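You operate a simulated robot arm through the tools that you are given. There is no shell and no other tool. Be economical: measure what you need, move in short steps, check, and stop when the job is done.

Carry out the task below with a simulated robot arm. There is one attempt and no reset: what you move stays moved.

Task
Latch the silver sprung clamp in the jig, loosen its wing bolt and check its spring.
Fine: it waits in the orange tray; the orange lever latches it; wind the bolt right back once it is latched and press the yellow plunger; the clamp stays latched; leave the other clamps alone.

The check looks at the end state, three seconds after you hand in, the way a careful person would. Anything else that was tipped, shoved, dropped, spilled or broken makes it a failure.

Robot
A 7-joint arm with a two-finger parallel gripper, fixed in place. Base frame: the origin is at the foot of the arm, x ahead of it, y to its left, z up; the work surface is at about z = 0. Lengths are in m, angles in rad, forces in N, time in s.
With the tool pointing down near the work surface it reaches from about 0.24 to 0.62 m from the base axis. Its first joint turns from -1.152 to 1.152 rad. Payload 2.6 kg.
Tool frame: the origin (TCP) lies between the finger pads and is the grasp point; the fingertips stand 0.03 m ahead of it; z points along the fingers, y is the line along which they close. The gripper opens to 0.094 m. The fingers are 0.028 m wide and 0.01 m thick; the gripper's body (0.05 by 0.096 m) begins 0.055 m behind the TCP.
Orientation is that of the tool frame in the base frame, as [roll, pitch, yaw] about the fixed x, y, z axes, in that order (R = Rz(yaw) Ry(pitch) Rx(roll)). With the fingers straight down and closing along the base's y, the tool's x points along the base's -x, its y along +y and its z along -z.

Tools
- The arm moves only by the tool arm_command. Its argument "series" is a list of rows, each a list of 3 entries, a list of its own where there are three numbers: the shift along the tool's x, y, z in units of 25 mm (1.0 is 25 mm), then the turn, a rotation vector about the tool's x, y, z in units of 8 degrees (1.0 is 8 degrees), then the gripper command, from -1 (shut) to 1 (fully open), values between in proportion. In form: [[[dx, dy, dz], [wx, wy, wz], claw], ...]. A call has 1 to 12 rows; each row shifts and turns the commanded pose from where the row before left it, along the tool's axes as they then stand. A call with a number of a shift or a turn outside -1 to 1 is refused whole. Each row takes 0.2 s and may step no farther than 0.05 m and 0.15 rad from the row before; otherwise, or with a gripper value out of range, the whole call is refused. A pose out of reach is approached as far as the arm can. The call stops where the force on the tool passes 50 N (or 10 N more than at its start, if that is more) or the arm is blocked; 0.2 s more then pass. Each finger travels about 0.072 m/s and halts on what it meets, pressing with about 36 N; the grip force reading is that of the motor and also rises with nothing between the fingers. The clock runs only during rows and for 0.2 s after the last one: add rows that do not move to give the fingers time. The reply holds the time, the measured pose of the TCP, the force on the tool along the base axes, the opening and the grip force, in the units named above and with some noise.
- Cameras (640 x 400 px; columns grow to the right, rows downward): "scene" is fixed at [0.0429, 0.4145, 0.5821]; the picture's right is [-0.69, -0.72, 0.00], its down [-0.32, 0.31, -0.90] and it looks along [0.65, -0.62, -0.44] (base axes); focal length 330 px, centre (320, 200). "wrist" rides on the gripper at [-0.037, 0, -0.058] in the tool frame; the picture's right is [0.00, -1.00, 0.00], its down [0.97, 0.00, -0.24] and it looks along [0.24, 0.00, 0.97] (tool axes); focal length 218 px, centre (320, 200). There is no depth. A picture from a camera that has moved, and an enlarged one, comes with that camera's place and axes in the base frame and with its lens. The place of the scene camera against the robot may be out by one fixed shift of up to 0.025 m in any direction.
- get_image(camera): a new picture of that camera. The clock stands still meanwhile.
- close_up(camera, box): a new picture of the part [left, top, right, bottom] of that camera's present view, enlarged. The clock stands still meanwhile.
- sign_off(): hands the job in; it is judged then, once.

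Go step by step. Nothing tells you positions but the pictures and the camera data: compare them with the known pose of the tool, close in by small moves and look again before you grip or let go. The budget is 120 turns and 84 pictures, counting those below and the enlarged ones. Unless the task says otherwise, let go and move clear before handing in, and close with one line.

The tools are called after ">>>" as a command line: name --argument value ..., lists and objects as JSON in quotes. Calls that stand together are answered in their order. arm_command: Moves the arm, as the interface text tells. Its arguments: {"type":"object","properties":{"series":{"type":"array"}},"required":["series"]} The other tools are called the same way: get_image (camera) takes a picture; close_up (camera, box) takes an enlarged picture of a part of a camera's view; sign_off () hands the job in.

At the start:

```text
time: 0.0
position: [0.3409, -0.1066, 0.3265]
ee_rot: [3.141, 0.0, -3.141]
force: [-0.1, 0.3, 0.0]
width: 0.0939
grasp_force: 0.1
```

scene: 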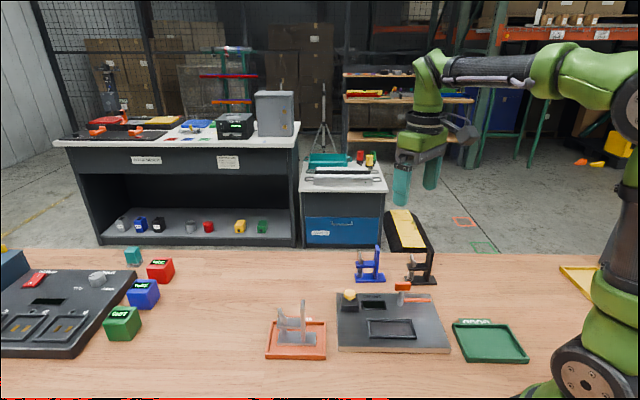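
wrist: 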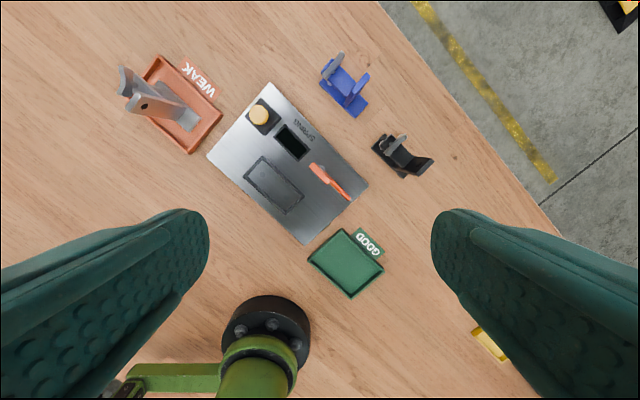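

The silver clamp stands in the orange tray, next to a jig plate with a recess, an orange lever and a yellow plunger. I'll enlarge the views to see the details.

>>> close_up --camera "scene" --box '[250, 230, 460, 370]'

>>> close_up --camera "wrist" --box '[100, 30, 400, 250]'

```text
2.86 times, centred on (355, 300) of scene
camera zoom: at [0.0429, 0.4145, 0.5821], right [-0.69, -0.72, 0.0], down [-0.32, 0.31, -0.9], along [0.65, -0.62, -0.44], focal length 944 px, centre (220, -86)
```

zoom: 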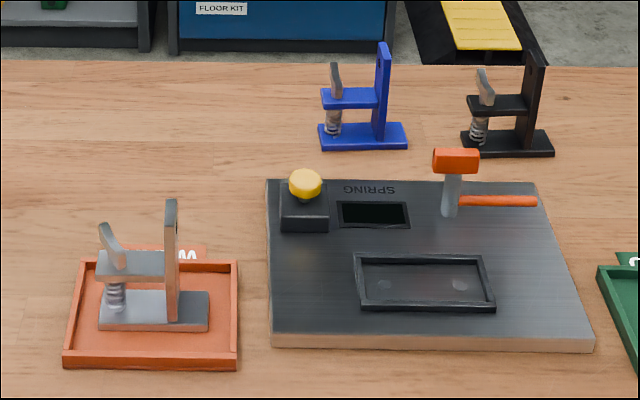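

```text
1.82 times, centred on (250, 140) of wrist
camera zoom: at [0.3782, -0.1042, 0.3833], right [0.0, -1.0, 0.0], down [-0.97, 0.0, 0.24], along [-0.24, 0.0, -0.97], focal length 397 px, centre (447, 309)
```

zoom: 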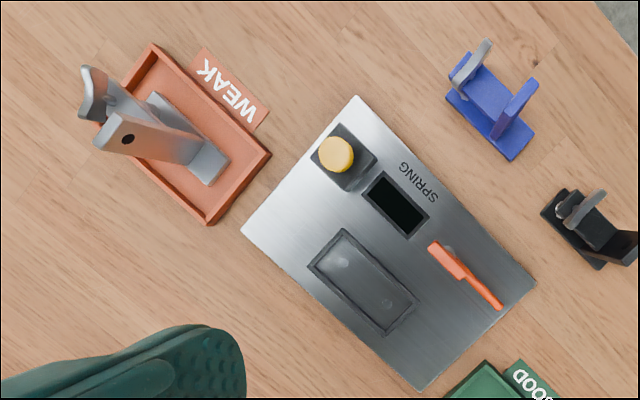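

The jig recess is near (0.31, -0.03) and the clamp near (0.44, 0.12), both with their long axis about 45° to the base axes. I'll move in for a better look.

>>> arm_command --series '[[[0, 1, 0.5], [0, 0, 0], 1], [[0, 1, 0.5], [0, 0, 0], 1], [[0, 1, 0.5], [0, 0, 0], 1], [[0, 1, 0.5], [0, 0, 0], 1], [[0, 0, 0], [0, 0, 0], 1]]'

>>> get_image --camera "wrist"

```text
time: 1.2
position: [0.342, -0.0057, 0.2754]
ee_rot: [3.141, 0.0, -3.14]
force: [-1.4, 1.0, -0.7]
width: 0.0939
grasp_force: 0.1
```

```text
79 pictures are left
camera wrist: at [0.3789, -0.0047, 0.3338], right [0.0, -1.0, 0.0], down [-0.97, 0.0, 0.24], along [-0.24, 0.0, -0.97], focal length 218 px, centre (320, 200)
```

wrist: 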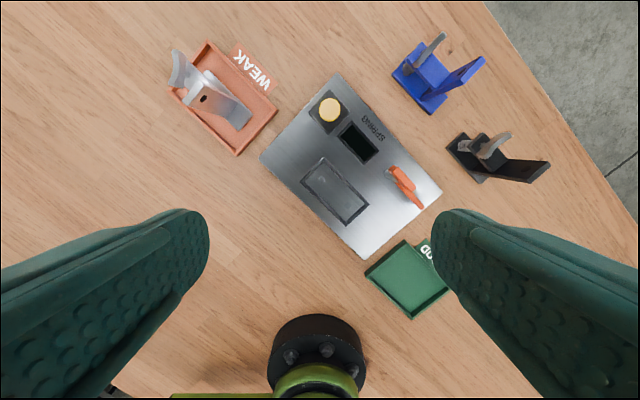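

>>> close_up --camera "wrist" --box '[250, 70, 450, 250]'

>>> close_up --camera "wrist" --box '[150, 30, 290, 170]'

>>> close_up --camera "scene" --box '[330, 270, 460, 360]'

>>> close_up --camera "scene" --box '[255, 285, 345, 365]'

```text
2.22 times, centred on (350, 160) of wrist
camera zoom: at [0.3789, -0.0047, 0.3338], right [0.0, -1.0, 0.0], down [-0.97, 0.0, 0.24], along [-0.24, 0.0, -0.97], focal length 485 px, centre (253, 289)
```

zoom: 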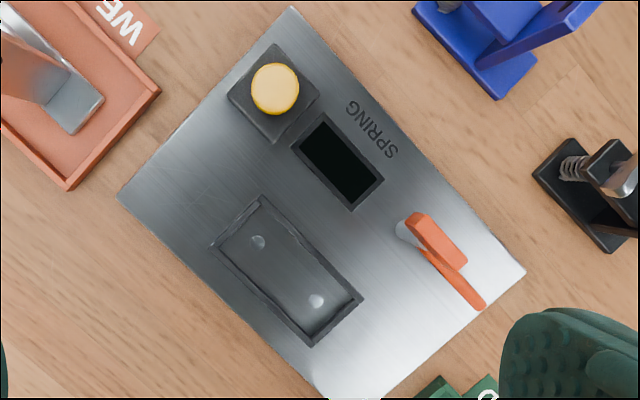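

```text
2.86 times, centred on (220, 100) of wrist
camera zoom: at [0.3789, -0.0047, 0.3338], right [0.0, -1.0, 0.0], down [-0.97, 0.0, 0.24], along [-0.24, 0.0, -0.97], focal length 624 px, centre (606, 486)
```

zoom: 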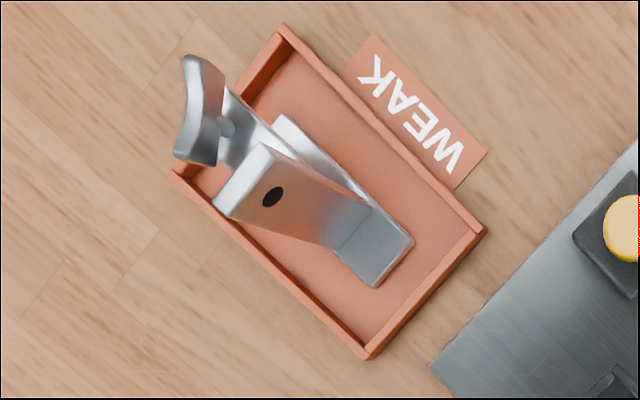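

```text
4.44 times, centred on (395, 315) of scene
camera zoom: at [0.0429, 0.4145, 0.5821], right [-0.69, -0.72, 0.0], down [-0.32, 0.31, -0.9], along [0.65, -0.62, -0.44], focal length 1468 px, centre (-13, -311)
```

zoom: 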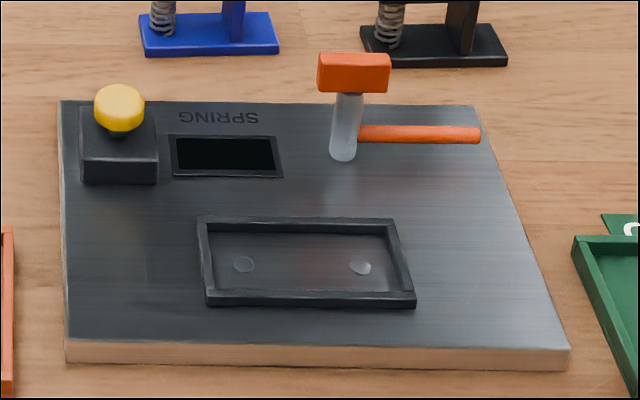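

```text
5.00 times, centred on (300, 325) of scene
camera zoom: at [0.0429, 0.4145, 0.5821], right [-0.69, -0.72, 0.0], down [-0.32, 0.31, -0.9], along [0.65, -0.62, -0.44], focal length 1652 px, centre (420, -425)
```

zoom: 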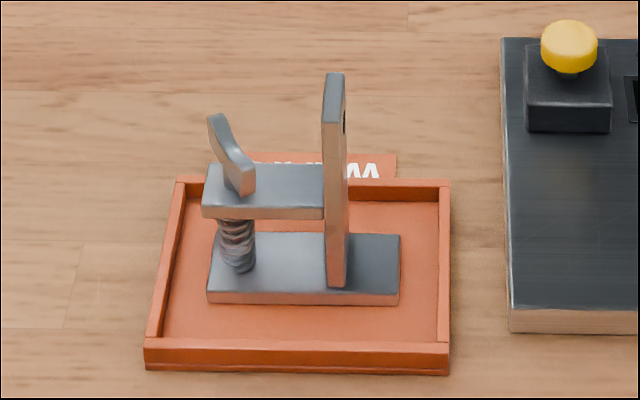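

The clamp base is about 79×30 mm, centred near (0.438, 0.127). Its post stands about 13 mm toward the jig from that centre, and the recess centre is near (0.312, -0.028). I'll turn the tool 45° so the fingers close along the clamp's long axis and hover over the post.

>>> arm_command --series '[[[0, 0, 0], [0, 0, 0.9375], 1], [[0, 0, 0], [0, 0, 0.9375], 1], [[0, 0, 0], [0, 0, 0.9375], 1], [[0, 0, 0], [0, 0, 0.9375], 1], [[0, 0, 0], [0, 0, 0.9375], 1], [[0, 0, 0], [0, 0, 0.9375], 1], [[0.17, 0.99, 0.2], [0, 0, 0], 1], [[0.17, 0.99, 0.2], [0, 0, 0], 1], [[0.17, 0.99, 0.2], [0, 0, 0], 1], [[0.17, 0.99, 0.2], [0, 0, 0], 1], [[0.17, 0.99, 0.2], [0, 0, 0], 1], [[0.17, 0.99, 0.2], [0, 0, 0], 1]]'

>>> get_image --camera "wrist"

>>> get_image --camera "scene"

```text
time: 3.8
position: [0.4277, 0.1182, 0.2466]
ee_rot: [-3.141, -0.001, 2.356]
force: [0.5, 0.4, -0.6]
width: 0.0938
grasp_force: 0.1
```

```text
74 pictures are left
camera wrist: at [0.4542, 0.0931, 0.3033], right [-0.71, -0.71, 0.0], down [-0.69, 0.69, 0.24], along [-0.17, 0.17, -0.97], focal length 218 px, centre (320, 200)
```

wrist: 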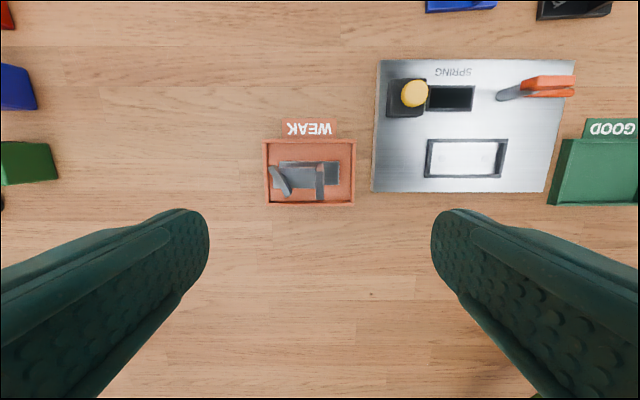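

```text
73 pictures are left
```

scene: 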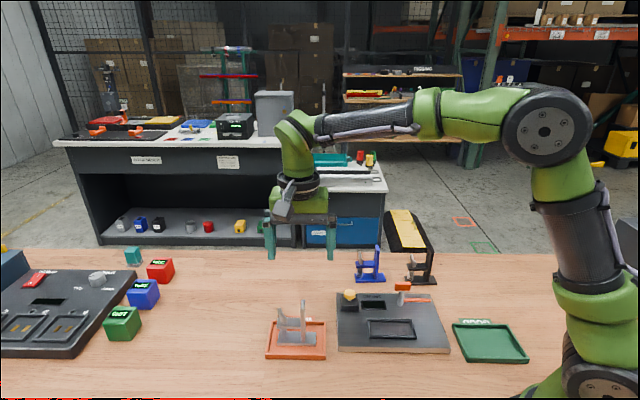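

The 45° yaw matches the clamp and jig exactly. A close-up will give the post's position to the millimetre.

>>> close_up --camera "wrist" --box '[250, 110, 370, 215]'

>>> close_up --camera "wrist" --box '[365, 50, 585, 200]'

```text
3.81 times, centred on (310, 162) of wrist
camera zoom: at [0.4542, 0.0931, 0.3033], right [-0.71, -0.71, 0.0], down [-0.69, 0.69, 0.24], along [-0.17, 0.17, -0.97], focal length 832 px, centre (358, 343)
```

zoom: 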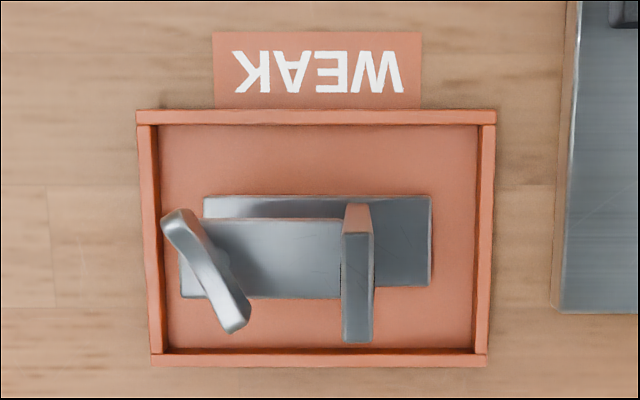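

```text
2.67 times, centred on (475, 125) of wrist
camera zoom: at [0.4542, 0.0931, 0.3033], right [-0.71, -0.71, 0.0], down [-0.69, 0.69, 0.24], along [-0.17, 0.17, -0.97], focal length 582 px, centre (-93, 400)
```

zoom: 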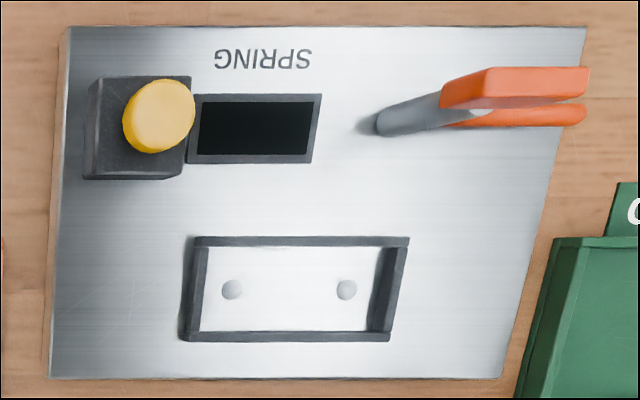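

The post is centred under the TCP (s≈0, q≈0), and its top is at about z 0.09 with the jaw top near 0.057. I'll narrow the fingers to about 28 mm and come down partway.

>>> arm_command --series '[[[0, 0, 1], [0, 0, 0], -0.38], [[0, 0, 1], [0, 0, 0], -0.38], [[0, 0, 1], [0, 0, 0], -0.38], [[0, 0, 0.9], [0, 0, 0], -0.38], [[0, 0, 0], [0, 0, 0], -0.38]]'

>>> get_image --camera "wrist"

>>> close_up --camera "scene" --box '[240, 220, 360, 370]'

```text
time: 5.0
position: [0.4305, 0.1189, 0.1496]
ee_rot: [-3.141, 0.001, 2.356]
force: [-0.3, 0.1, 0.8]
width: 0.0289
grasp_force: 0.0
```

```text
70 pictures are left
camera wrist: at [0.4555, 0.0943, 0.2063], right [-0.71, -0.71, 0.0], down [-0.69, 0.69, 0.24], along [-0.17, 0.17, -0.97], focal length 218 px, centre (320, 200)
```

wrist: 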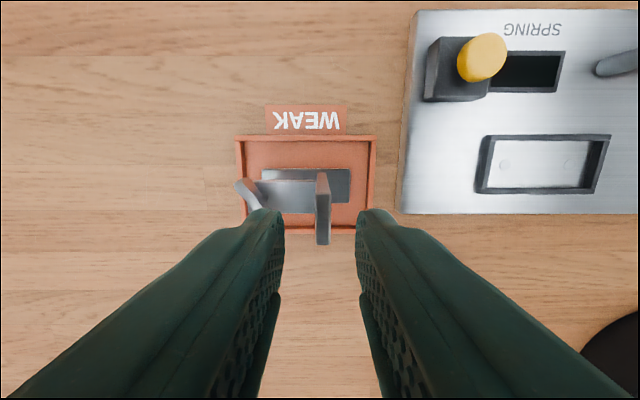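

```text
2.67 times, centred on (300, 295) of scene
camera zoom: at [0.0429, 0.4145, 0.5821], right [-0.69, -0.72, 0.0], down [-0.32, 0.31, -0.9], along [0.65, -0.62, -0.44], focal length 881 px, centre (373, -53)
```

zoom: 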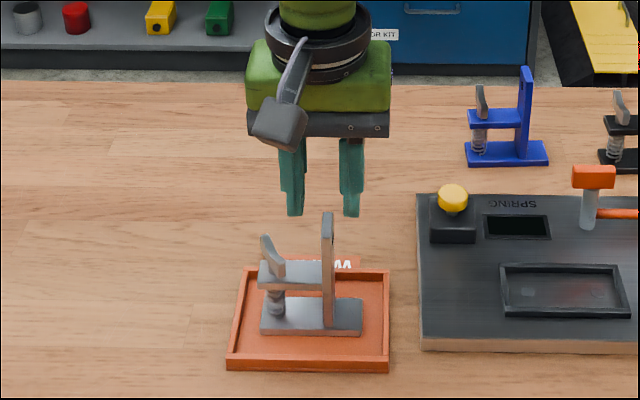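

The post is still between the fingers, about 1 mm right of centre, and the wing is clear. I'll come down the rest of the way and look from the side.

>>> arm_command --series '[[[0, -0.03, 0.8], [0, 0, 0], -0.38], [[0, 0, 0.8], [0, 0, 0], -0.38], [[0, 0, 0.55], [0, 0, 0], -0.38], [[0, 0, 0], [0, 0, 0], -0.38]]'

>>> close_up --camera "scene" --box '[240, 240, 360, 370]'

>>> get_image --camera "wrist"

```text
time: 6.0
position: [0.4277, 0.1171, 0.0943]
ee_rot: [-3.141, 0.001, 2.357]
force: [0.1, -0.3, -0.3]
width: 0.029
grasp_force: 0.0
```

```text
3.08 times, centred on (300, 305) of scene
camera zoom: at [0.0429, 0.4145, 0.5821], right [-0.69, -0.72, 0.0], down [-0.32, 0.31, -0.9], along [0.65, -0.62, -0.44], focal length 1016 px, centre (382, -123)
```

zoom: 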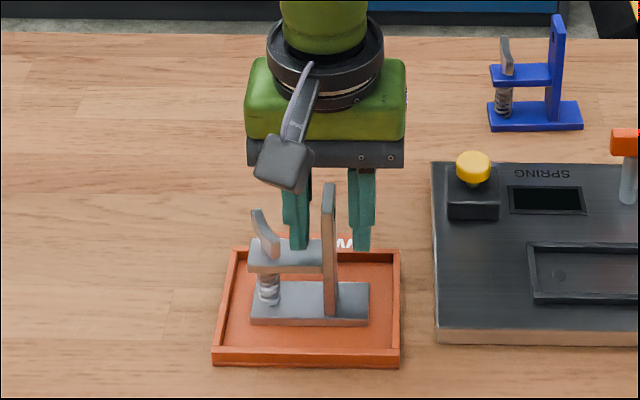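

```text
67 pictures are left
camera wrist: at [0.4541, 0.0918, 0.1525], right [-0.71, -0.71, 0.0], down [-0.69, 0.69, 0.24], along [-0.17, 0.17, -0.97], focal length 218 px, centre (320, 200)
```

wrist: 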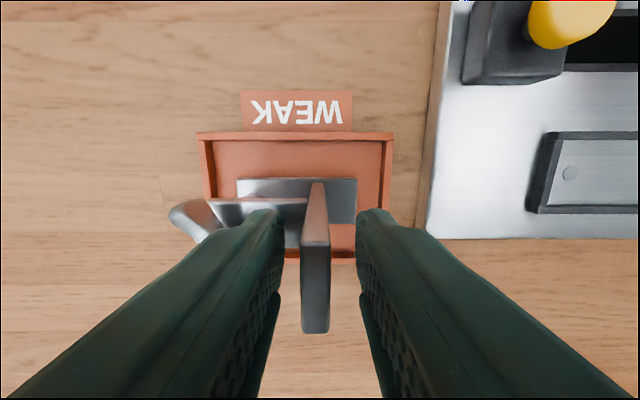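

The fingers straddle the post about 13 mm above the jaw and it is centred to within 1 mm. Closing now.

>>> arm_command --series '[[[0, 0.04, 0], [0, 0, 0], -0.6], [[0, 0, 0], [0, 0, 0], -1], [[0, 0, 0], [0, 0, 0], -1], [[0, 0, 0], [0, 0, 0], -1]]'

>>> get_image --camera "wrist"

```text
time: 7.0
position: [0.4277, 0.1171, 0.0963]
ee_rot: [-3.142, 0.0, 2.356]
force: [0.3, 0.3, -0.6]
width: 0.0117
grasp_force: 36.2
```

```text
66 pictures are left
camera wrist: at [0.4549, 0.0923, 0.1531], right [-0.71, -0.71, 0.0], down [-0.69, 0.69, 0.24], along [-0.17, 0.17, -0.97], focal length 218 px, centre (320, 200)
```

wrist: 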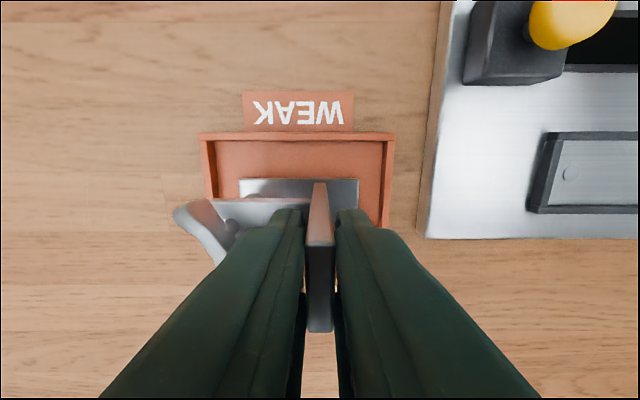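

The post is gripped at 11.7 mm. I'll lift it straight up and check.

>>> arm_command --series '[[[0, 0, -0.6], [0, 0, 0], -1], [[0, 0, -0.8], [0, 0, 0], -1], [[0, 0, -1], [0, 0, 0], -1], [[0, 0, -0.6], [0, 0, 0], -1], [[0, 0, 0], [0, 0, 0], -1]]'

>>> get_image --camera "wrist"

>>> close_up --camera "scene" --box '[240, 210, 460, 370]'

```text
time: 8.2
position: [0.4291, 0.1173, 0.1704]
ee_rot: [-3.141, 0.002, 2.355]
force: [0.0, 0.5, -3.2]
width: 0.0117
grasp_force: 35.3
```

```text
65 pictures are left
camera wrist: at [0.4561, 0.0934, 0.2283], right [-0.71, -0.71, 0.0], down [-0.69, 0.69, 0.24], along [-0.17, 0.17, -0.97], focal length 218 px, centre (320, 200)
```

wrist: 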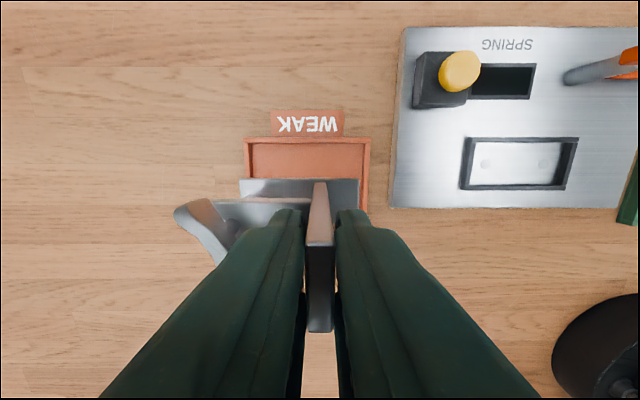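

```text
2.50 times, centred on (350, 290) of scene
camera zoom: at [0.043, 0.4145, 0.5821], right [-0.69, -0.72, 0.0], down [-0.32, 0.31, -0.9], along [0.65, -0.62, -0.44], focal length 826 px, centre (245, -25)
```

zoom: 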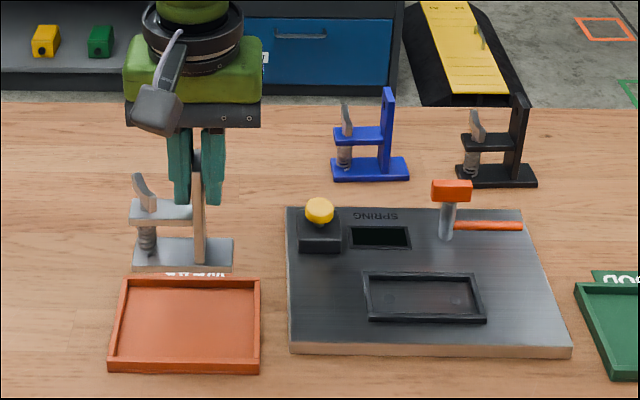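

The clamp is lifted cleanly and level. I'll carry it to beside the recess, offset toward the scene camera so the recess stays visible to the wrist camera.

>>> arm_command --series '[[[0.1, -0.99, 0], [0, 0, 0], -1], [[0.1, -0.99, 0], [0, 0, 0], -1], [[0.1, -0.99, 0], [0, 0, 0], -1], [[0.1, -0.99, 0], [0, 0, 0], -1], [[0.1, -0.99, 0], [0, 0, 0], -1], [[0.1, -0.99, 0], [0, 0, 0], -1], [[0.1, -0.99, 0], [0, 0, 0], -1], [[0.1, -0.99, 0], [0, 0, 0], -1], [[0, 0, 0], [0, 0, 0], -1]]'

>>> close_up --camera "wrist" --box '[210, 20, 430, 220]'

>>> close_up --camera "scene" --box '[300, 210, 480, 370]'

```text
time: 10.2
position: [0.276, -0.0093, 0.1696]
ee_rot: [3.141, -0.001, 2.355]
force: [-0.1, -0.1, -2.3]
width: 0.0119
grasp_force: 36.2
```

```text
2.00 times, centred on (320, 120) of wrist
camera zoom: at [0.3032, -0.0348, 0.2267], right [-0.71, -0.71, 0.0], down [-0.69, 0.69, 0.24], along [-0.17, 0.17, -0.97], focal length 436 px, centre (320, 360)
```

zoom: 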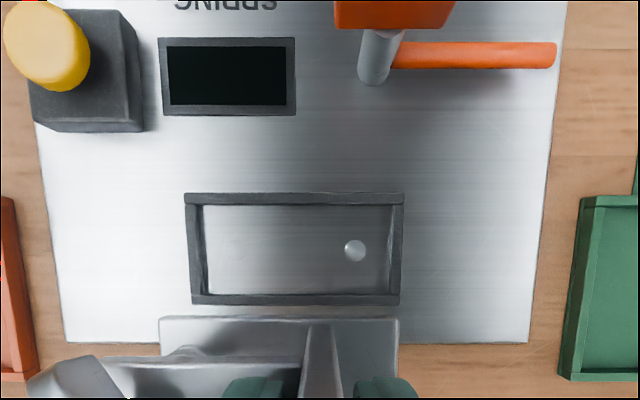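

```text
2.50 times, centred on (390, 290) of scene
camera zoom: at [0.0429, 0.4145, 0.5821], right [-0.69, -0.72, 0.0], down [-0.32, 0.31, -0.9], along [0.65, -0.62, -0.44], focal length 826 px, centre (145, -25)
```

zoom: 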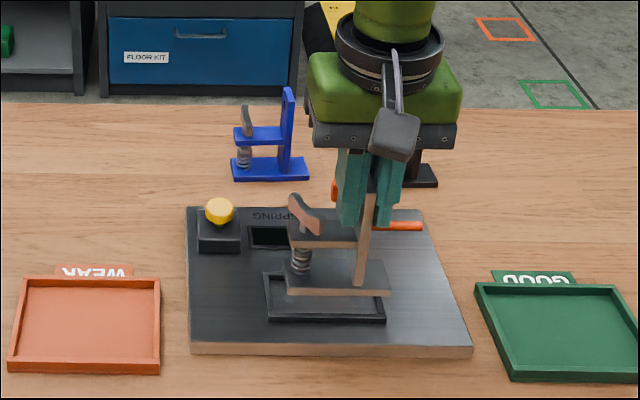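

The recess centre is at s≈-12 mm, q≈-38 mm relative to the TCP, and its inner size of about 86×40 mm leaves 3–4 mm clearance all round. I'll shift over it and come down to just above the rim.

>>> arm_command --series '[[[-0.75, -0.03, 0], [0, 0, 0], -1], [[-0.7, -0.03, 0], [0, 0, 0], -1], [[0, 0, 0.8], [0, 0, 0], -1], [[0, 0, 0.8], [0, 0, 0], -1], [[0, 0, 0], [0, 0, 0], -1]]'

>>> get_image --camera "wrist"

>>> close_up --camera "scene" --box '[320, 250, 460, 360]'

```text
time: 11.4
position: [0.2988, -0.0355, 0.1308]
ee_rot: [-3.141, -0.001, 2.356]
force: [0.2, 0.1, -3.2]
width: 0.0122
grasp_force: 35.6
```

```text
61 pictures are left
camera wrist: at [0.3259, -0.0602, 0.1875], right [-0.71, -0.71, 0.0], down [-0.69, 0.69, 0.24], along [-0.17, 0.17, -0.97], focal length 218 px, centre (320, 200)
```

wrist: 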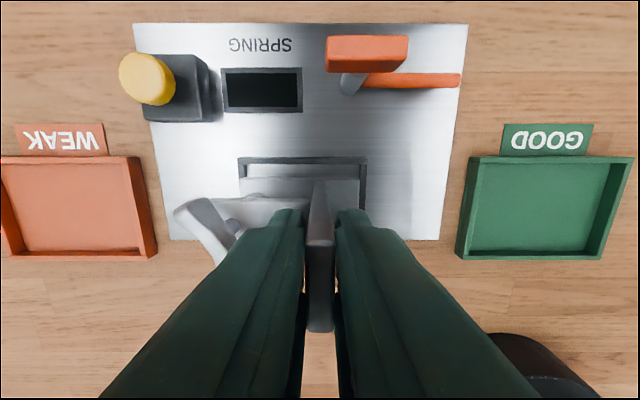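

```text
3.64 times, centred on (390, 305) of scene
camera zoom: at [0.043, 0.4145, 0.5821], right [-0.69, -0.72, 0.0], down [-0.32, 0.31, -0.9], along [0.65, -0.62, -0.44], focal length 1201 px, centre (66, -182)
```

zoom: 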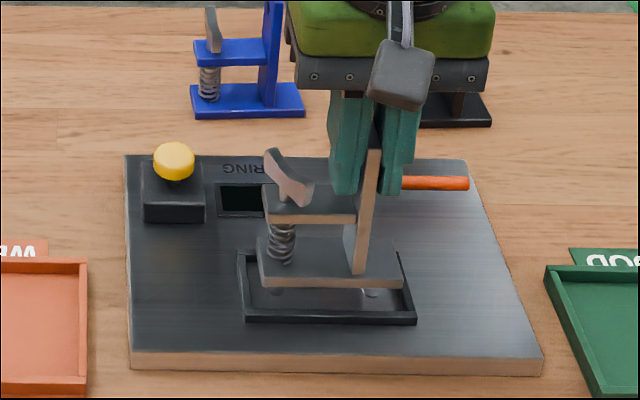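

>>> close_up --camera "wrist" --box '[220, 140, 390, 250]'

```text
3.64 times, centred on (305, 195) of wrist
camera zoom: at [0.3259, -0.0602, 0.1875], right [-0.71, -0.71, 0.0], down [-0.69, 0.69, 0.24], along [-0.17, 0.17, -0.97], focal length 794 px, centre (374, 218)
```

zoom: 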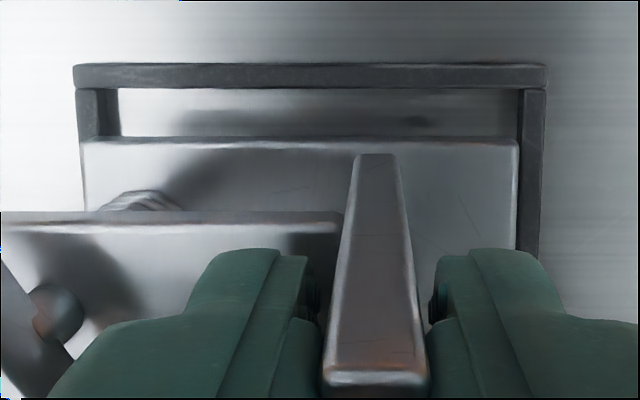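

The alignment is good: s error under 1 mm, and q needs about -1.3 mm. I'll correct that and lower gently.

>>> arm_command --series '[[[-0.05, 0.01, 0], [0, 0, 0], -1], [[0, 0, 0.5], [0, 0, 0], -1], [[0, 0, 0.35], [0, 0, 0], -1], [[0, 0, 0.05], [0, 0, 0], -1], [[0, 0, 0], [0, 0, 0], -1]]'

>>> close_up --camera "scene" --box '[330, 260, 450, 360]'

>>> close_up --camera "wrist" --box '[220, 140, 390, 250]'

```text
time: 12.6
position: [0.3016, -0.0347, 0.1073]
ee_rot: [3.139, 0.002, 2.357]
force: [-9.0, -0.2, 28.8]
width: 0.0123
grasp_force: 36.1
```

```text
4.00 times, centred on (390, 310) of scene
camera zoom: at [0.0428, 0.4145, 0.5821], right [-0.69, -0.72, 0.0], down [-0.32, 0.31, -0.9], along [0.65, -0.62, -0.44], focal length 1322 px, centre (40, -240)
```

zoom: 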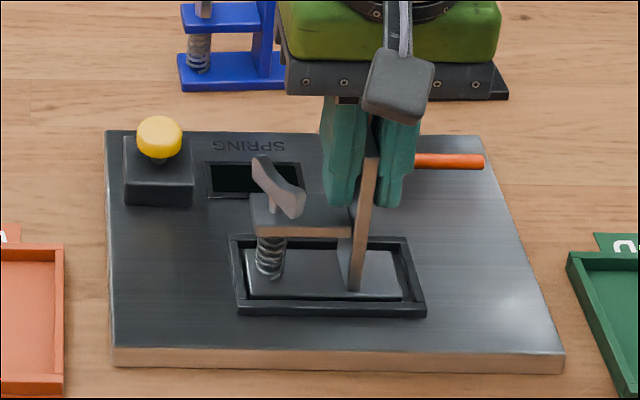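

```text
3.64 times, centred on (305, 195) of wrist
camera zoom: at [0.3279, -0.0603, 0.1647], right [-0.71, -0.71, 0.0], down [-0.69, 0.69, 0.24], along [-0.17, 0.17, -0.97], focal length 794 px, centre (374, 218)
```

zoom: 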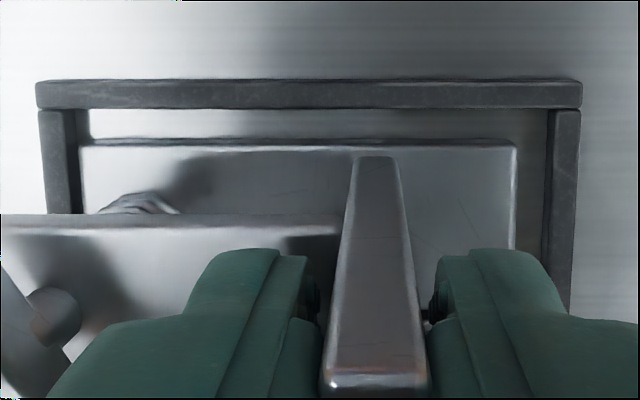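

It's resting on something at 29 N, with the base close to the left rim. I'll raise 2 mm, shift about 2 mm right (away from that wall) and touch down again.

>>> arm_command --series '[[[0, 0, -0.16], [0, 0, 0], -1], [[0, -0.08, 0], [0, 0, 0], -1], [[0, 0, 0], [0, 0, 0], -1]]'

>>> close_up --camera "wrist" --box '[220, 140, 390, 250]'

```text
time: 13.4
position: [0.2983, -0.0379, 0.111]
ee_rot: [-3.141, -0.001, 2.356]
force: [0.7, -0.3, -1.8]
width: 0.0119
grasp_force: 35.9
```

```text
3.64 times, centred on (305, 195) of wrist
camera zoom: at [0.3248, -0.0627, 0.1682], right [-0.71, -0.71, 0.0], down [-0.69, 0.69, 0.24], along [-0.17, 0.17, -0.97], focal length 794 px, centre (374, 218)
```

zoom: 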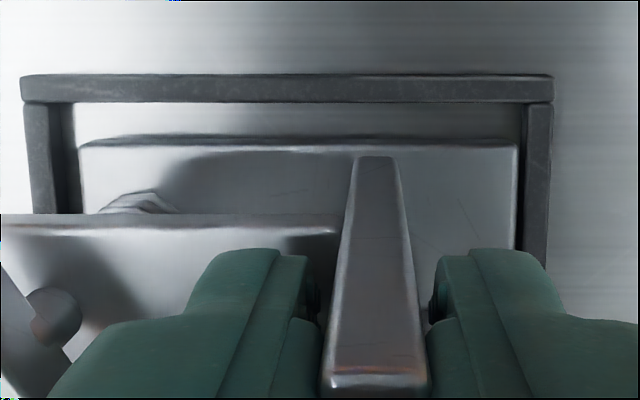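

The clamp is free, and the base now sits about 2.5 mm right of centre. I'll shift back 2 mm and lower in tiny steps until it touches.

>>> arm_command --series '[[[0, 0.08, 0], [0, 0, 0], -1], [[0, 0, 0.06], [0, 0, 0], -1], [[0, 0, 0.04], [0, 0, 0], -1], [[0, 0, 0], [0, 0, 0], -1]]'

>>> close_up --camera "wrist" --box '[220, 140, 390, 250]'

>>> close_up --camera "scene" --box '[360, 290, 430, 350]'

```text
time: 14.4
position: [0.3002, -0.0365, 0.1087]
ee_rot: [-3.141, 0.001, 2.356]
force: [0.5, 0.1, -1.4]
width: 0.0118
grasp_force: 36.0
```

```text
3.64 times, centred on (305, 195) of wrist
camera zoom: at [0.326, -0.0606, 0.1657], right [-0.71, -0.71, 0.0], down [-0.69, 0.69, 0.24], along [-0.17, 0.17, -0.97], focal length 794 px, centre (374, 218)
```

zoom: 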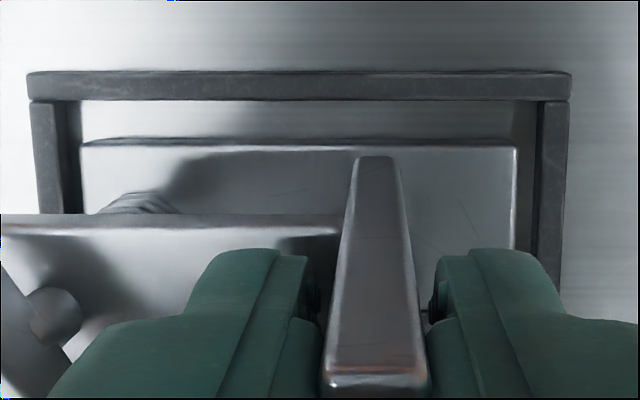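

```text
6.67 times, centred on (395, 320) of scene
camera zoom: at [0.043, 0.4145, 0.5821], right [-0.69, -0.72, 0.0], down [-0.32, 0.31, -0.9], along [0.65, -0.62, -0.44], focal length 2202 px, centre (-180, -600)
```

zoom: 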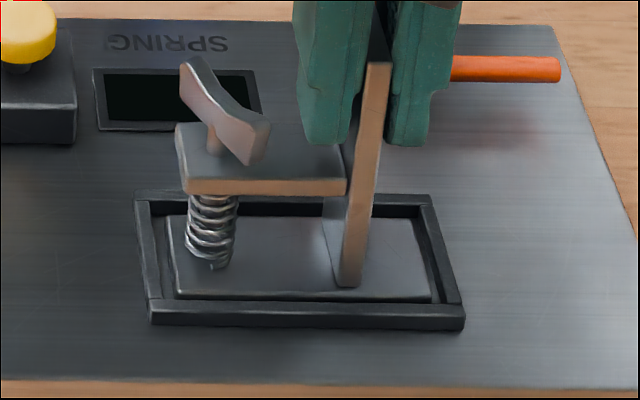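

It's still free and inside the rim, slightly toward the front wall. I'll nudge it 1.5 mm back and keep lowering.

>>> arm_command --series '[[[-0.06, 0, 0], [0, 0, 0], -1], [[0, 0, 0.04], [0, 0, 0], -1], [[0, 0, 0.04], [0, 0, 0], -1], [[0, 0, 0], [0, 0, 0], -1]]'

```text
time: 15.4
position: [0.3002, -0.0369, 0.1085]
ee_rot: [3.141, 0.002, 2.354]
force: [-7.8, -1.2, 27.9]
width: 0.0118
grasp_force: 36.1
```

>>> close_up --camera "wrist" --box '[220, 140, 390, 250]'

>>> close_up --camera "scene" --box '[360, 290, 430, 350]'

```text
3.64 times, centred on (305, 195) of wrist
camera zoom: at [0.3276, -0.0622, 0.1646], right [-0.71, -0.71, 0.0], down [-0.69, 0.69, 0.24], along [-0.17, 0.17, -0.97], focal length 794 px, centre (374, 218)
```

zoom: 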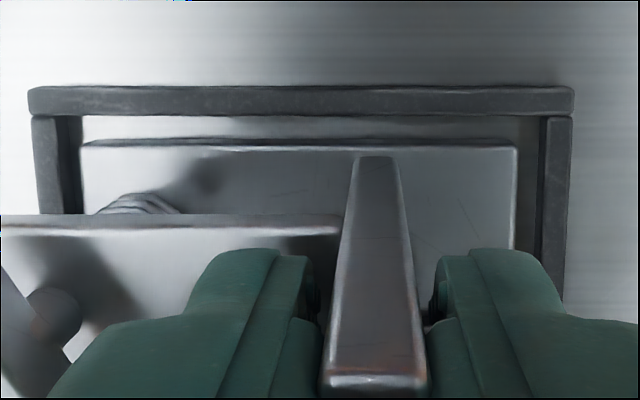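

```text
6.67 times, centred on (395, 320) of scene
camera zoom: at [0.0428, 0.4145, 0.5821], right [-0.69, -0.72, 0.0], down [-0.32, 0.31, -0.9], along [0.65, -0.62, -0.44], focal length 2202 px, centre (-180, -600)
```

zoom: 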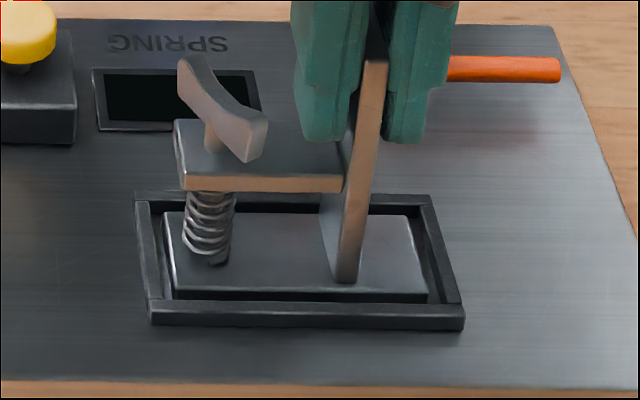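

The base lies inside the rim on all four sides and rests on the recess floor. I'll ease the load, release and rise.

>>> arm_command --series '[[[0, 0, -0.03], [0, 0, 0], -1], [[0, 0, 0], [0, 0, 0], -0.6], [[0, 0, 0], [0, 0, 0], -0.4], [[0, 0, 0], [0, 0, 0], -0.4], [[0, 0, -0.8], [0, 0, 0], -0.4], [[0, 0, -1], [0, 0, 0], -0.4], [[0, 0, -1], [0, 0, 0], -0.4], [[0, 0, 0], [0, 0, 0], -0.4]]'

>>> get_image --camera "wrist"

>>> close_up --camera "scene" --box '[330, 260, 450, 360]'

```text
time: 17.2
position: [0.3003, -0.036, 0.1795]
ee_rot: [3.141, 0.002, 2.356]
force: [0.8, 0.5, 0.0]
width: 0.028
grasp_force: 0.1
```

```text
51 pictures are left
camera wrist: at [0.3273, -0.0617, 0.2361], right [-0.71, -0.71, 0.0], down [-0.69, 0.69, 0.24], along [-0.17, 0.17, -0.97], focal length 218 px, centre (320, 200)
```

wrist: 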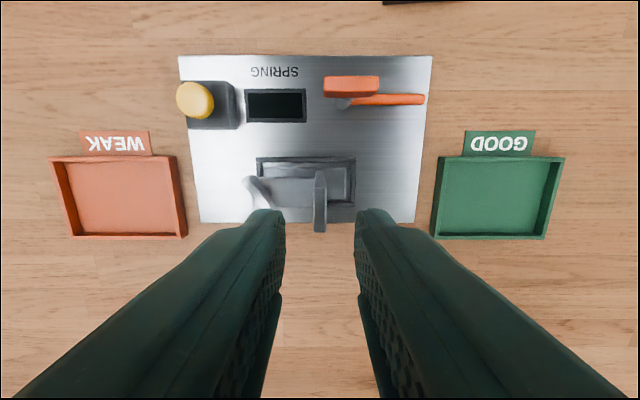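

```text
4.00 times, centred on (390, 310) of scene
camera zoom: at [0.0429, 0.4145, 0.5821], right [-0.69, -0.72, 0.0], down [-0.32, 0.31, -0.9], along [0.65, -0.62, -0.44], focal length 1322 px, centre (40, -240)
```

zoom: 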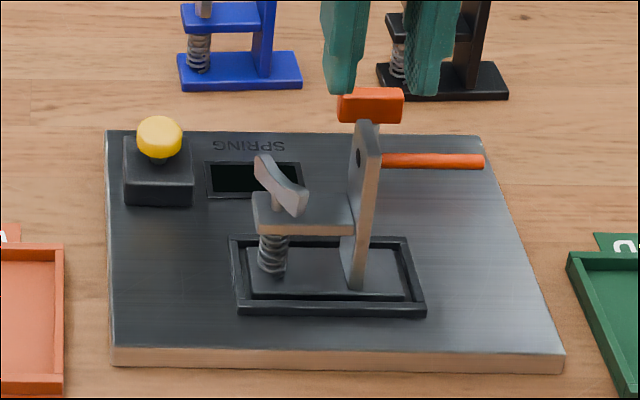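

The clamp sits in the recess. Next is the lever: I'll enlarge it to locate its pivot and T-head.

>>> close_up --camera "wrist" --box '[240, 50, 440, 240]'

>>> close_up --camera "scene" --box '[370, 270, 450, 330]'

```text
2.11 times, centred on (340, 145) of wrist
camera zoom: at [0.3273, -0.0617, 0.2361], right [-0.71, -0.71, 0.0], down [-0.69, 0.69, 0.24], along [-0.17, 0.17, -0.97], focal length 460 px, centre (278, 316)
```

zoom: 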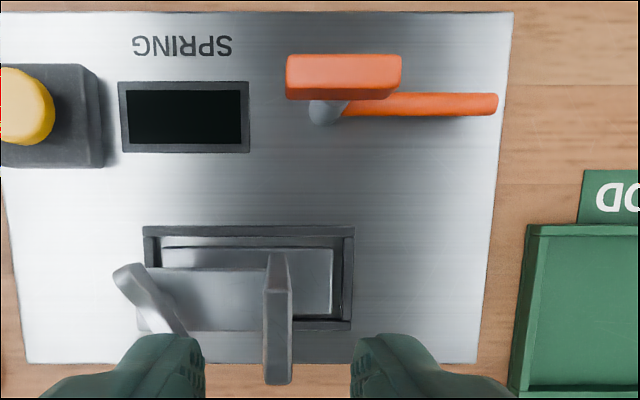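

```text
6.67 times, centred on (410, 300) of scene
camera zoom: at [0.0429, 0.4145, 0.5821], right [-0.69, -0.72, 0.0], down [-0.32, 0.31, -0.9], along [0.65, -0.62, -0.44], focal length 2202 px, centre (-280, -467)
```

zoom: 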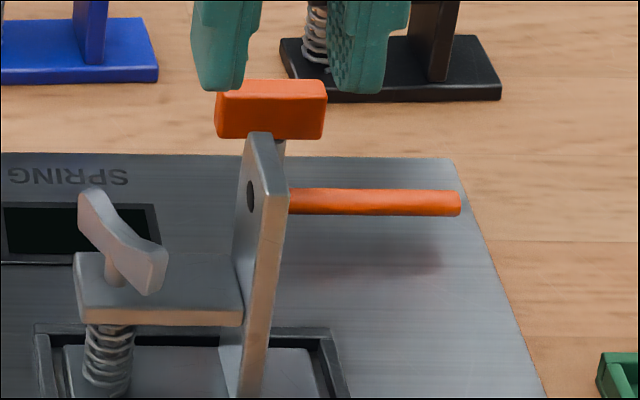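

The lever is a vertical pivot at s≈+21 mm, q≈-73 mm, with a T-head of about 37×10 mm whose top is near z 0.076. A low rod on the pivot would swing over the clamp's free base end if turned 90° clockwise. I'll move above it and turn -90° so I can grip the head and then turn +90°.

>>> arm_command --series '[[[-0.74, -0.21, 0], [0, 0, 0], -0.4], [[-0.74, -0.21, 0], [0, 0, 0], -0.4], [[-0.74, -0.21, 0], [0, 0, 0], -0.4], [[-0.74, -0.21, 0], [0, 0, 0], -0.4], [[0, 0, 0], [0, 0, 0], -0.4]]'

>>> arm_command --series '[[[0, 0, 0], [0, 0, -0.9375], -0.4], [[0, 0, 0], [0, 0, -0.9375], -0.4], [[0, 0, 0], [0, 0, -0.9375], -0.4], [[0, 0, 0], [0, 0, -0.9375], -0.4], [[0, 0, 0], [0, 0, -0.9375], -0.4], [[0, 0, 0], [0, 0, -0.9375], -0.4], [[0, 0, 0], [0, 0, -0.9375], -0.4], [[0, 0, 0], [0, 0, -0.9375], -0.4], [[0, 0, 0], [0, 0, -0.9375], -0.4], [[0, 0, 0], [0, 0, -0.9375], -0.4], [[0, 0, 0], [0, 0, -0.9375], -0.4], [[0, 0, 0], [0, 0, -0.9375], -0.4]]'

>>> get_image --camera "wrist"

```text
time: 18.4
position: [0.34, -0.1048, 0.1765]
ee_rot: [-3.14, 0.0, 2.354]
force: [-0.6, -0.1, 0.5]
width: 0.0281
grasp_force: 0.0
```

```text
time: 21.0
position: [0.3396, -0.1037, 0.1759]
ee_rot: [-3.141, 0.0, -2.353]
force: [0.2, -1.0, 0.4]
width: 0.0281
grasp_force: 0.1
```

```text
47 pictures are left
camera wrist: at [0.3648, -0.0761, 0.2347], right [0.71, -0.71, 0.0], down [-0.68, -0.69, 0.24], along [-0.17, -0.17, -0.97], focal length 218 px, centre (320, 200)
```

wrist: 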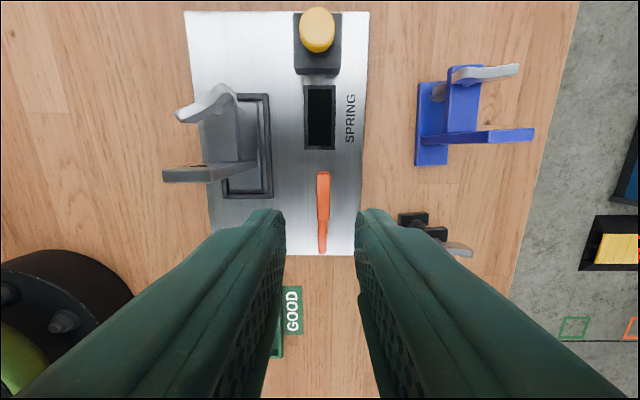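

>>> close_up --camera "wrist" --box '[270, 150, 370, 260]'

```text
3.64 times, centred on (320, 205) of wrist
camera zoom: at [0.3648, -0.0761, 0.2347], right [0.71, -0.71, 0.0], down [-0.68, -0.69, 0.24], along [-0.17, -0.17, -0.97], focal length 794 px, centre (320, 182)
```

zoom: 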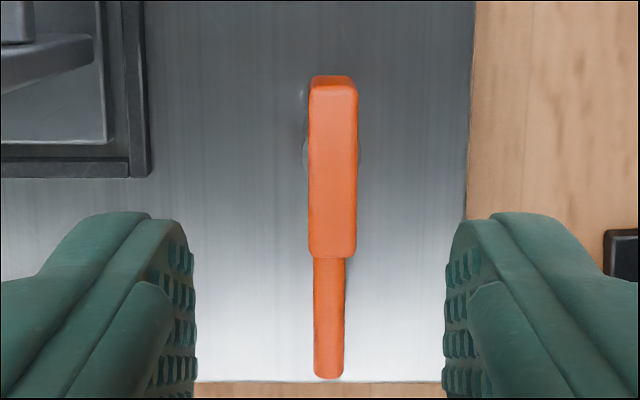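

The head is about 2.7 mm to the right. I'll centre on it and descend so the fingertips straddle it at z≈0.058.

>>> arm_command --series '[[[0.04, -0.108, 0], [0, 0, 0], -0.4], [[0, 0, 0.9], [0, 0, 0], -0.4], [[0, 0, 0.9], [0, 0, 0], -0.4], [[0, 0, 0.9], [0, 0, 0], -0.4], [[0, 0, 0.75], [0, 0, 0], -0.4], [[0, 0, 0], [0, 0, 0], -0.4]]'

>>> close_up --camera "scene" --box '[340, 230, 460, 340]'

>>> get_image --camera "wrist"

```text
time: 22.4
position: [0.3405, -0.1035, 0.0915]
ee_rot: [-3.141, 0.0, -2.357]
force: [0.8, 0.9, 0.1]
width: 0.0281
grasp_force: 0.2
```

```text
3.64 times, centred on (400, 285) of scene
camera zoom: at [0.0429, 0.4145, 0.5821], right [-0.69, -0.72, 0.0], down [-0.32, 0.31, -0.9], along [0.65, -0.62, -0.44], focal length 1201 px, centre (29, -109)
```

zoom: 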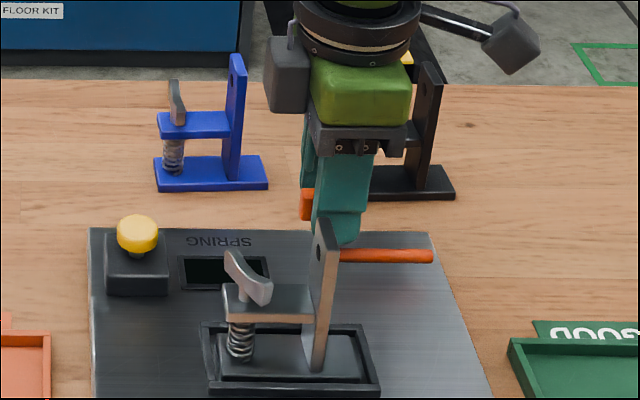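

```text
44 pictures are left
camera wrist: at [0.3669, -0.0772, 0.1485], right [0.71, -0.71, 0.0], down [-0.69, -0.69, 0.24], along [-0.17, -0.17, -0.97], focal length 218 px, centre (320, 200)
```

wrist: 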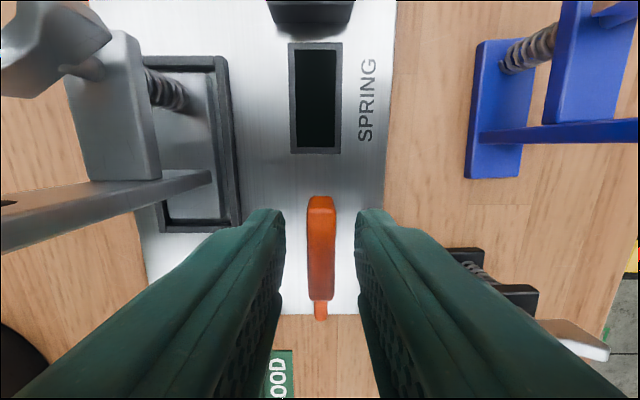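

Centred. I'll go a few mm lower, grip the head, and start the clockwise turn with a 30° check.

>>> arm_command --series '[[[0.06, 0, 0.14], [0, 0, 0], -0.4], [[0, 0, 0], [0, 0, 0], -1], [[0, 0, 0], [0, 0, 0], -1], [[0, 0, 0], [0, 0, 0], -1], [[0, 0, 0], [0, 0, 0.9375], -1], [[0, 0, 0], [0, 0, 0.9375], -1], [[0, 0, 0], [0, 0, 0.9375], -1], [[0, 0, 0], [0, 0, 0.9375], -1], [[0, 0, 0], [0, 0, 0], -1]]'

>>> close_up --camera "scene" --box '[340, 230, 460, 340]'

>>> get_image --camera "wrist"

```text
time: 24.4
position: [0.3388, -0.1056, 0.0871]
ee_rot: [3.139, -0.001, -2.879]
force: [16.6, 9.7, -28.4]
width: 0.0134
grasp_force: 45.1
```

```text
3.64 times, centred on (400, 285) of scene
camera zoom: at [0.0431, 0.4145, 0.5821], right [-0.69, -0.72, 0.0], down [-0.32, 0.31, -0.9], along [0.65, -0.62, -0.44], focal length 1201 px, centre (29, -109)
```

zoom: 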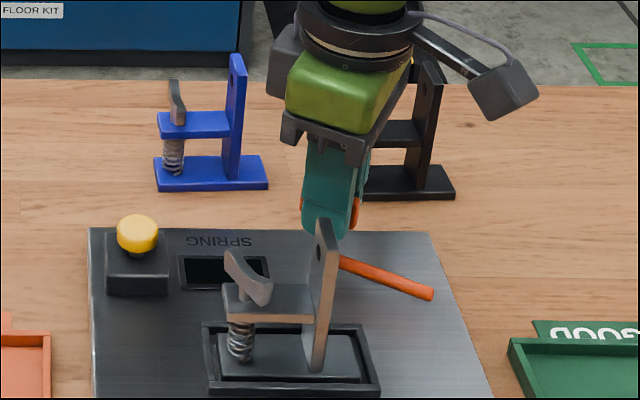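

```text
42 pictures are left
camera wrist: at [0.3746, -0.0951, 0.1448], right [0.26, -0.97, 0.0], down [-0.94, -0.25, 0.24], along [-0.23, -0.06, -0.97], focal length 218 px, centre (320, 200)
```

wrist: 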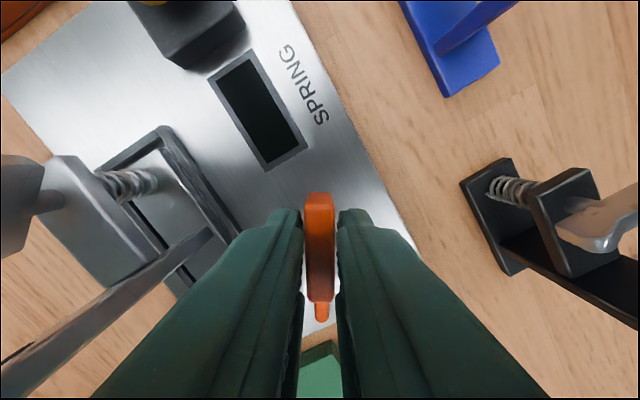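

The lever turns with the gripper. I'll ease the side and downward load slightly and continue.

>>> arm_command --series '[[[-0.07, 0.02, 0.06], [0, 0, 0], -1], [[0, 0, 0], [0, 0, 0.9375], -1], [[0, 0, 0], [0, 0, 0.9375], -1], [[0, 0, 0], [0, 0, 0.9375], -1], [[0, 0, 0], [0, 0, 0.9375], -1], [[0, 0, 0], [0, 0, 0], -1]]'

>>> close_up --camera "scene" --box '[340, 230, 460, 340]'

```text
time: 25.8
position: [0.3401, -0.1061, 0.0858]
ee_rot: [3.136, -0.008, 2.875]
force: [-21.2, 19.5, 21.7]
width: 0.0135
grasp_force: 45.3
```

```text
3.64 times, centred on (400, 285) of scene
camera zoom: at [0.0428, 0.4146, 0.5821], right [-0.69, -0.72, 0.0], down [-0.32, 0.31, -0.9], along [0.65, -0.62, -0.44], focal length 1201 px, centre (29, -109)
```

zoom: 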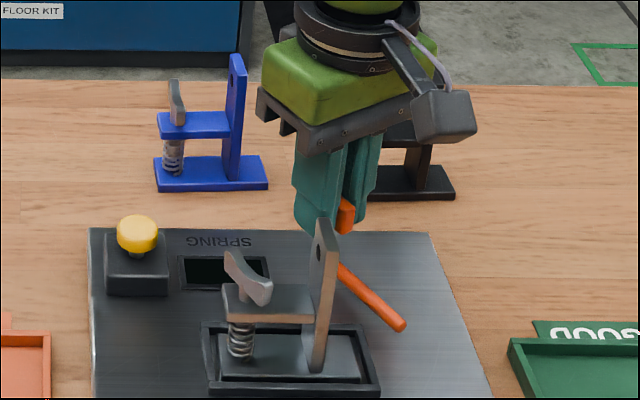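

At 60°, with side load building up. I'll ease it off and turn the next 15°.

>>> arm_command --series '[[[0.1, 0.06, -0.04], [0, 0, 0], -1], [[0, 0, 0], [0, 0, 0.9375], -1], [[0, 0, 0], [0, 0, 0.9375], -1], [[0, 0, 0], [0, 0, 0], -1]]'

>>> close_up --camera "scene" --box '[350, 250, 450, 350]'

```text
time: 26.8
position: [0.3391, -0.1042, 0.0856]
ee_rot: [-3.142, 0.004, 2.618]
force: [18.6, 5.2, -31.8]
width: 0.0136
grasp_force: 44.5
```

```text
4.00 times, centred on (400, 300) of scene
camera zoom: at [0.0431, 0.4145, 0.5821], right [-0.69, -0.72, 0.0], down [-0.32, 0.31, -0.9], along [0.65, -0.62, -0.44], focal length 1322 px, centre (0, -200)
```

zoom: 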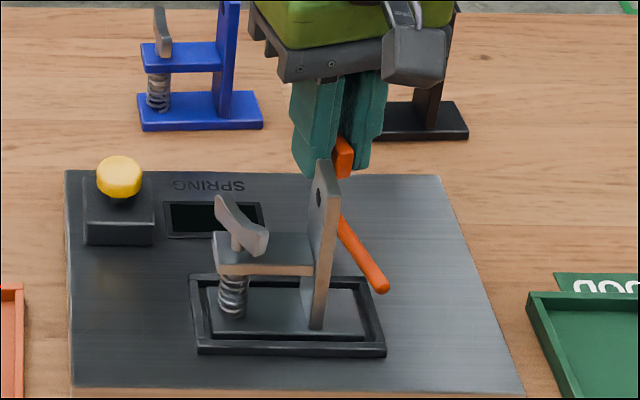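

>>> arm_command --series '[[[-0.03, 0.03, 0.024], [0, 0, 0], -1], [[0, 0, 0], [0, 0, 0.625], -1], [[0, 0, 0], [0, 0, 0.625], -1], [[0, 0, 0], [0, 0, 0.625], -1], [[0, 0, 0], [0, 0, 0], -1]]'

>>> close_up --camera "scene" --box '[350, 250, 450, 350]'

>>> get_image --camera "wrist"

```text
time: 28.0
position: [0.3395, -0.1045, 0.0873]
ee_rot: [3.141, 0.001, 2.353]
force: [-4.4, 0.6, 2.9]
width: 0.0135
grasp_force: 45.1
```

```text
4.00 times, centred on (400, 300) of scene
camera zoom: at [0.0429, 0.4145, 0.5821], right [-0.69, -0.72, 0.0], down [-0.32, 0.31, -0.9], along [0.65, -0.62, -0.44], focal length 1322 px, centre (0, -200)
```

zoom: 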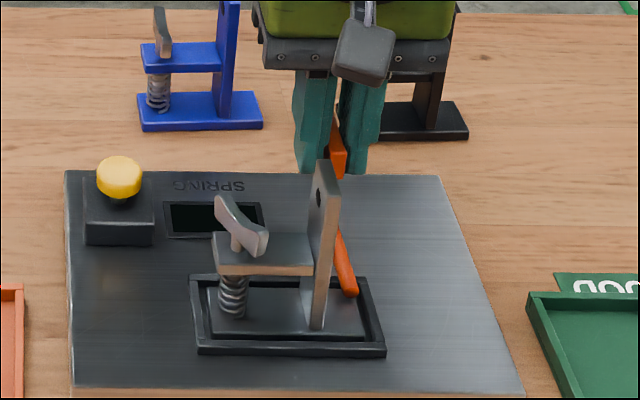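

```text
38 pictures are left
camera wrist: at [0.3659, -0.1297, 0.1445], right [-0.71, -0.71, 0.0], down [-0.68, 0.69, 0.24], along [-0.17, 0.17, -0.97], focal length 218 px, centre (320, 200)
```

wrist: 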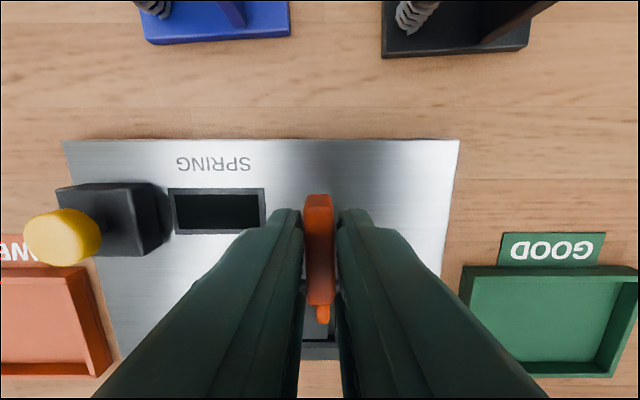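

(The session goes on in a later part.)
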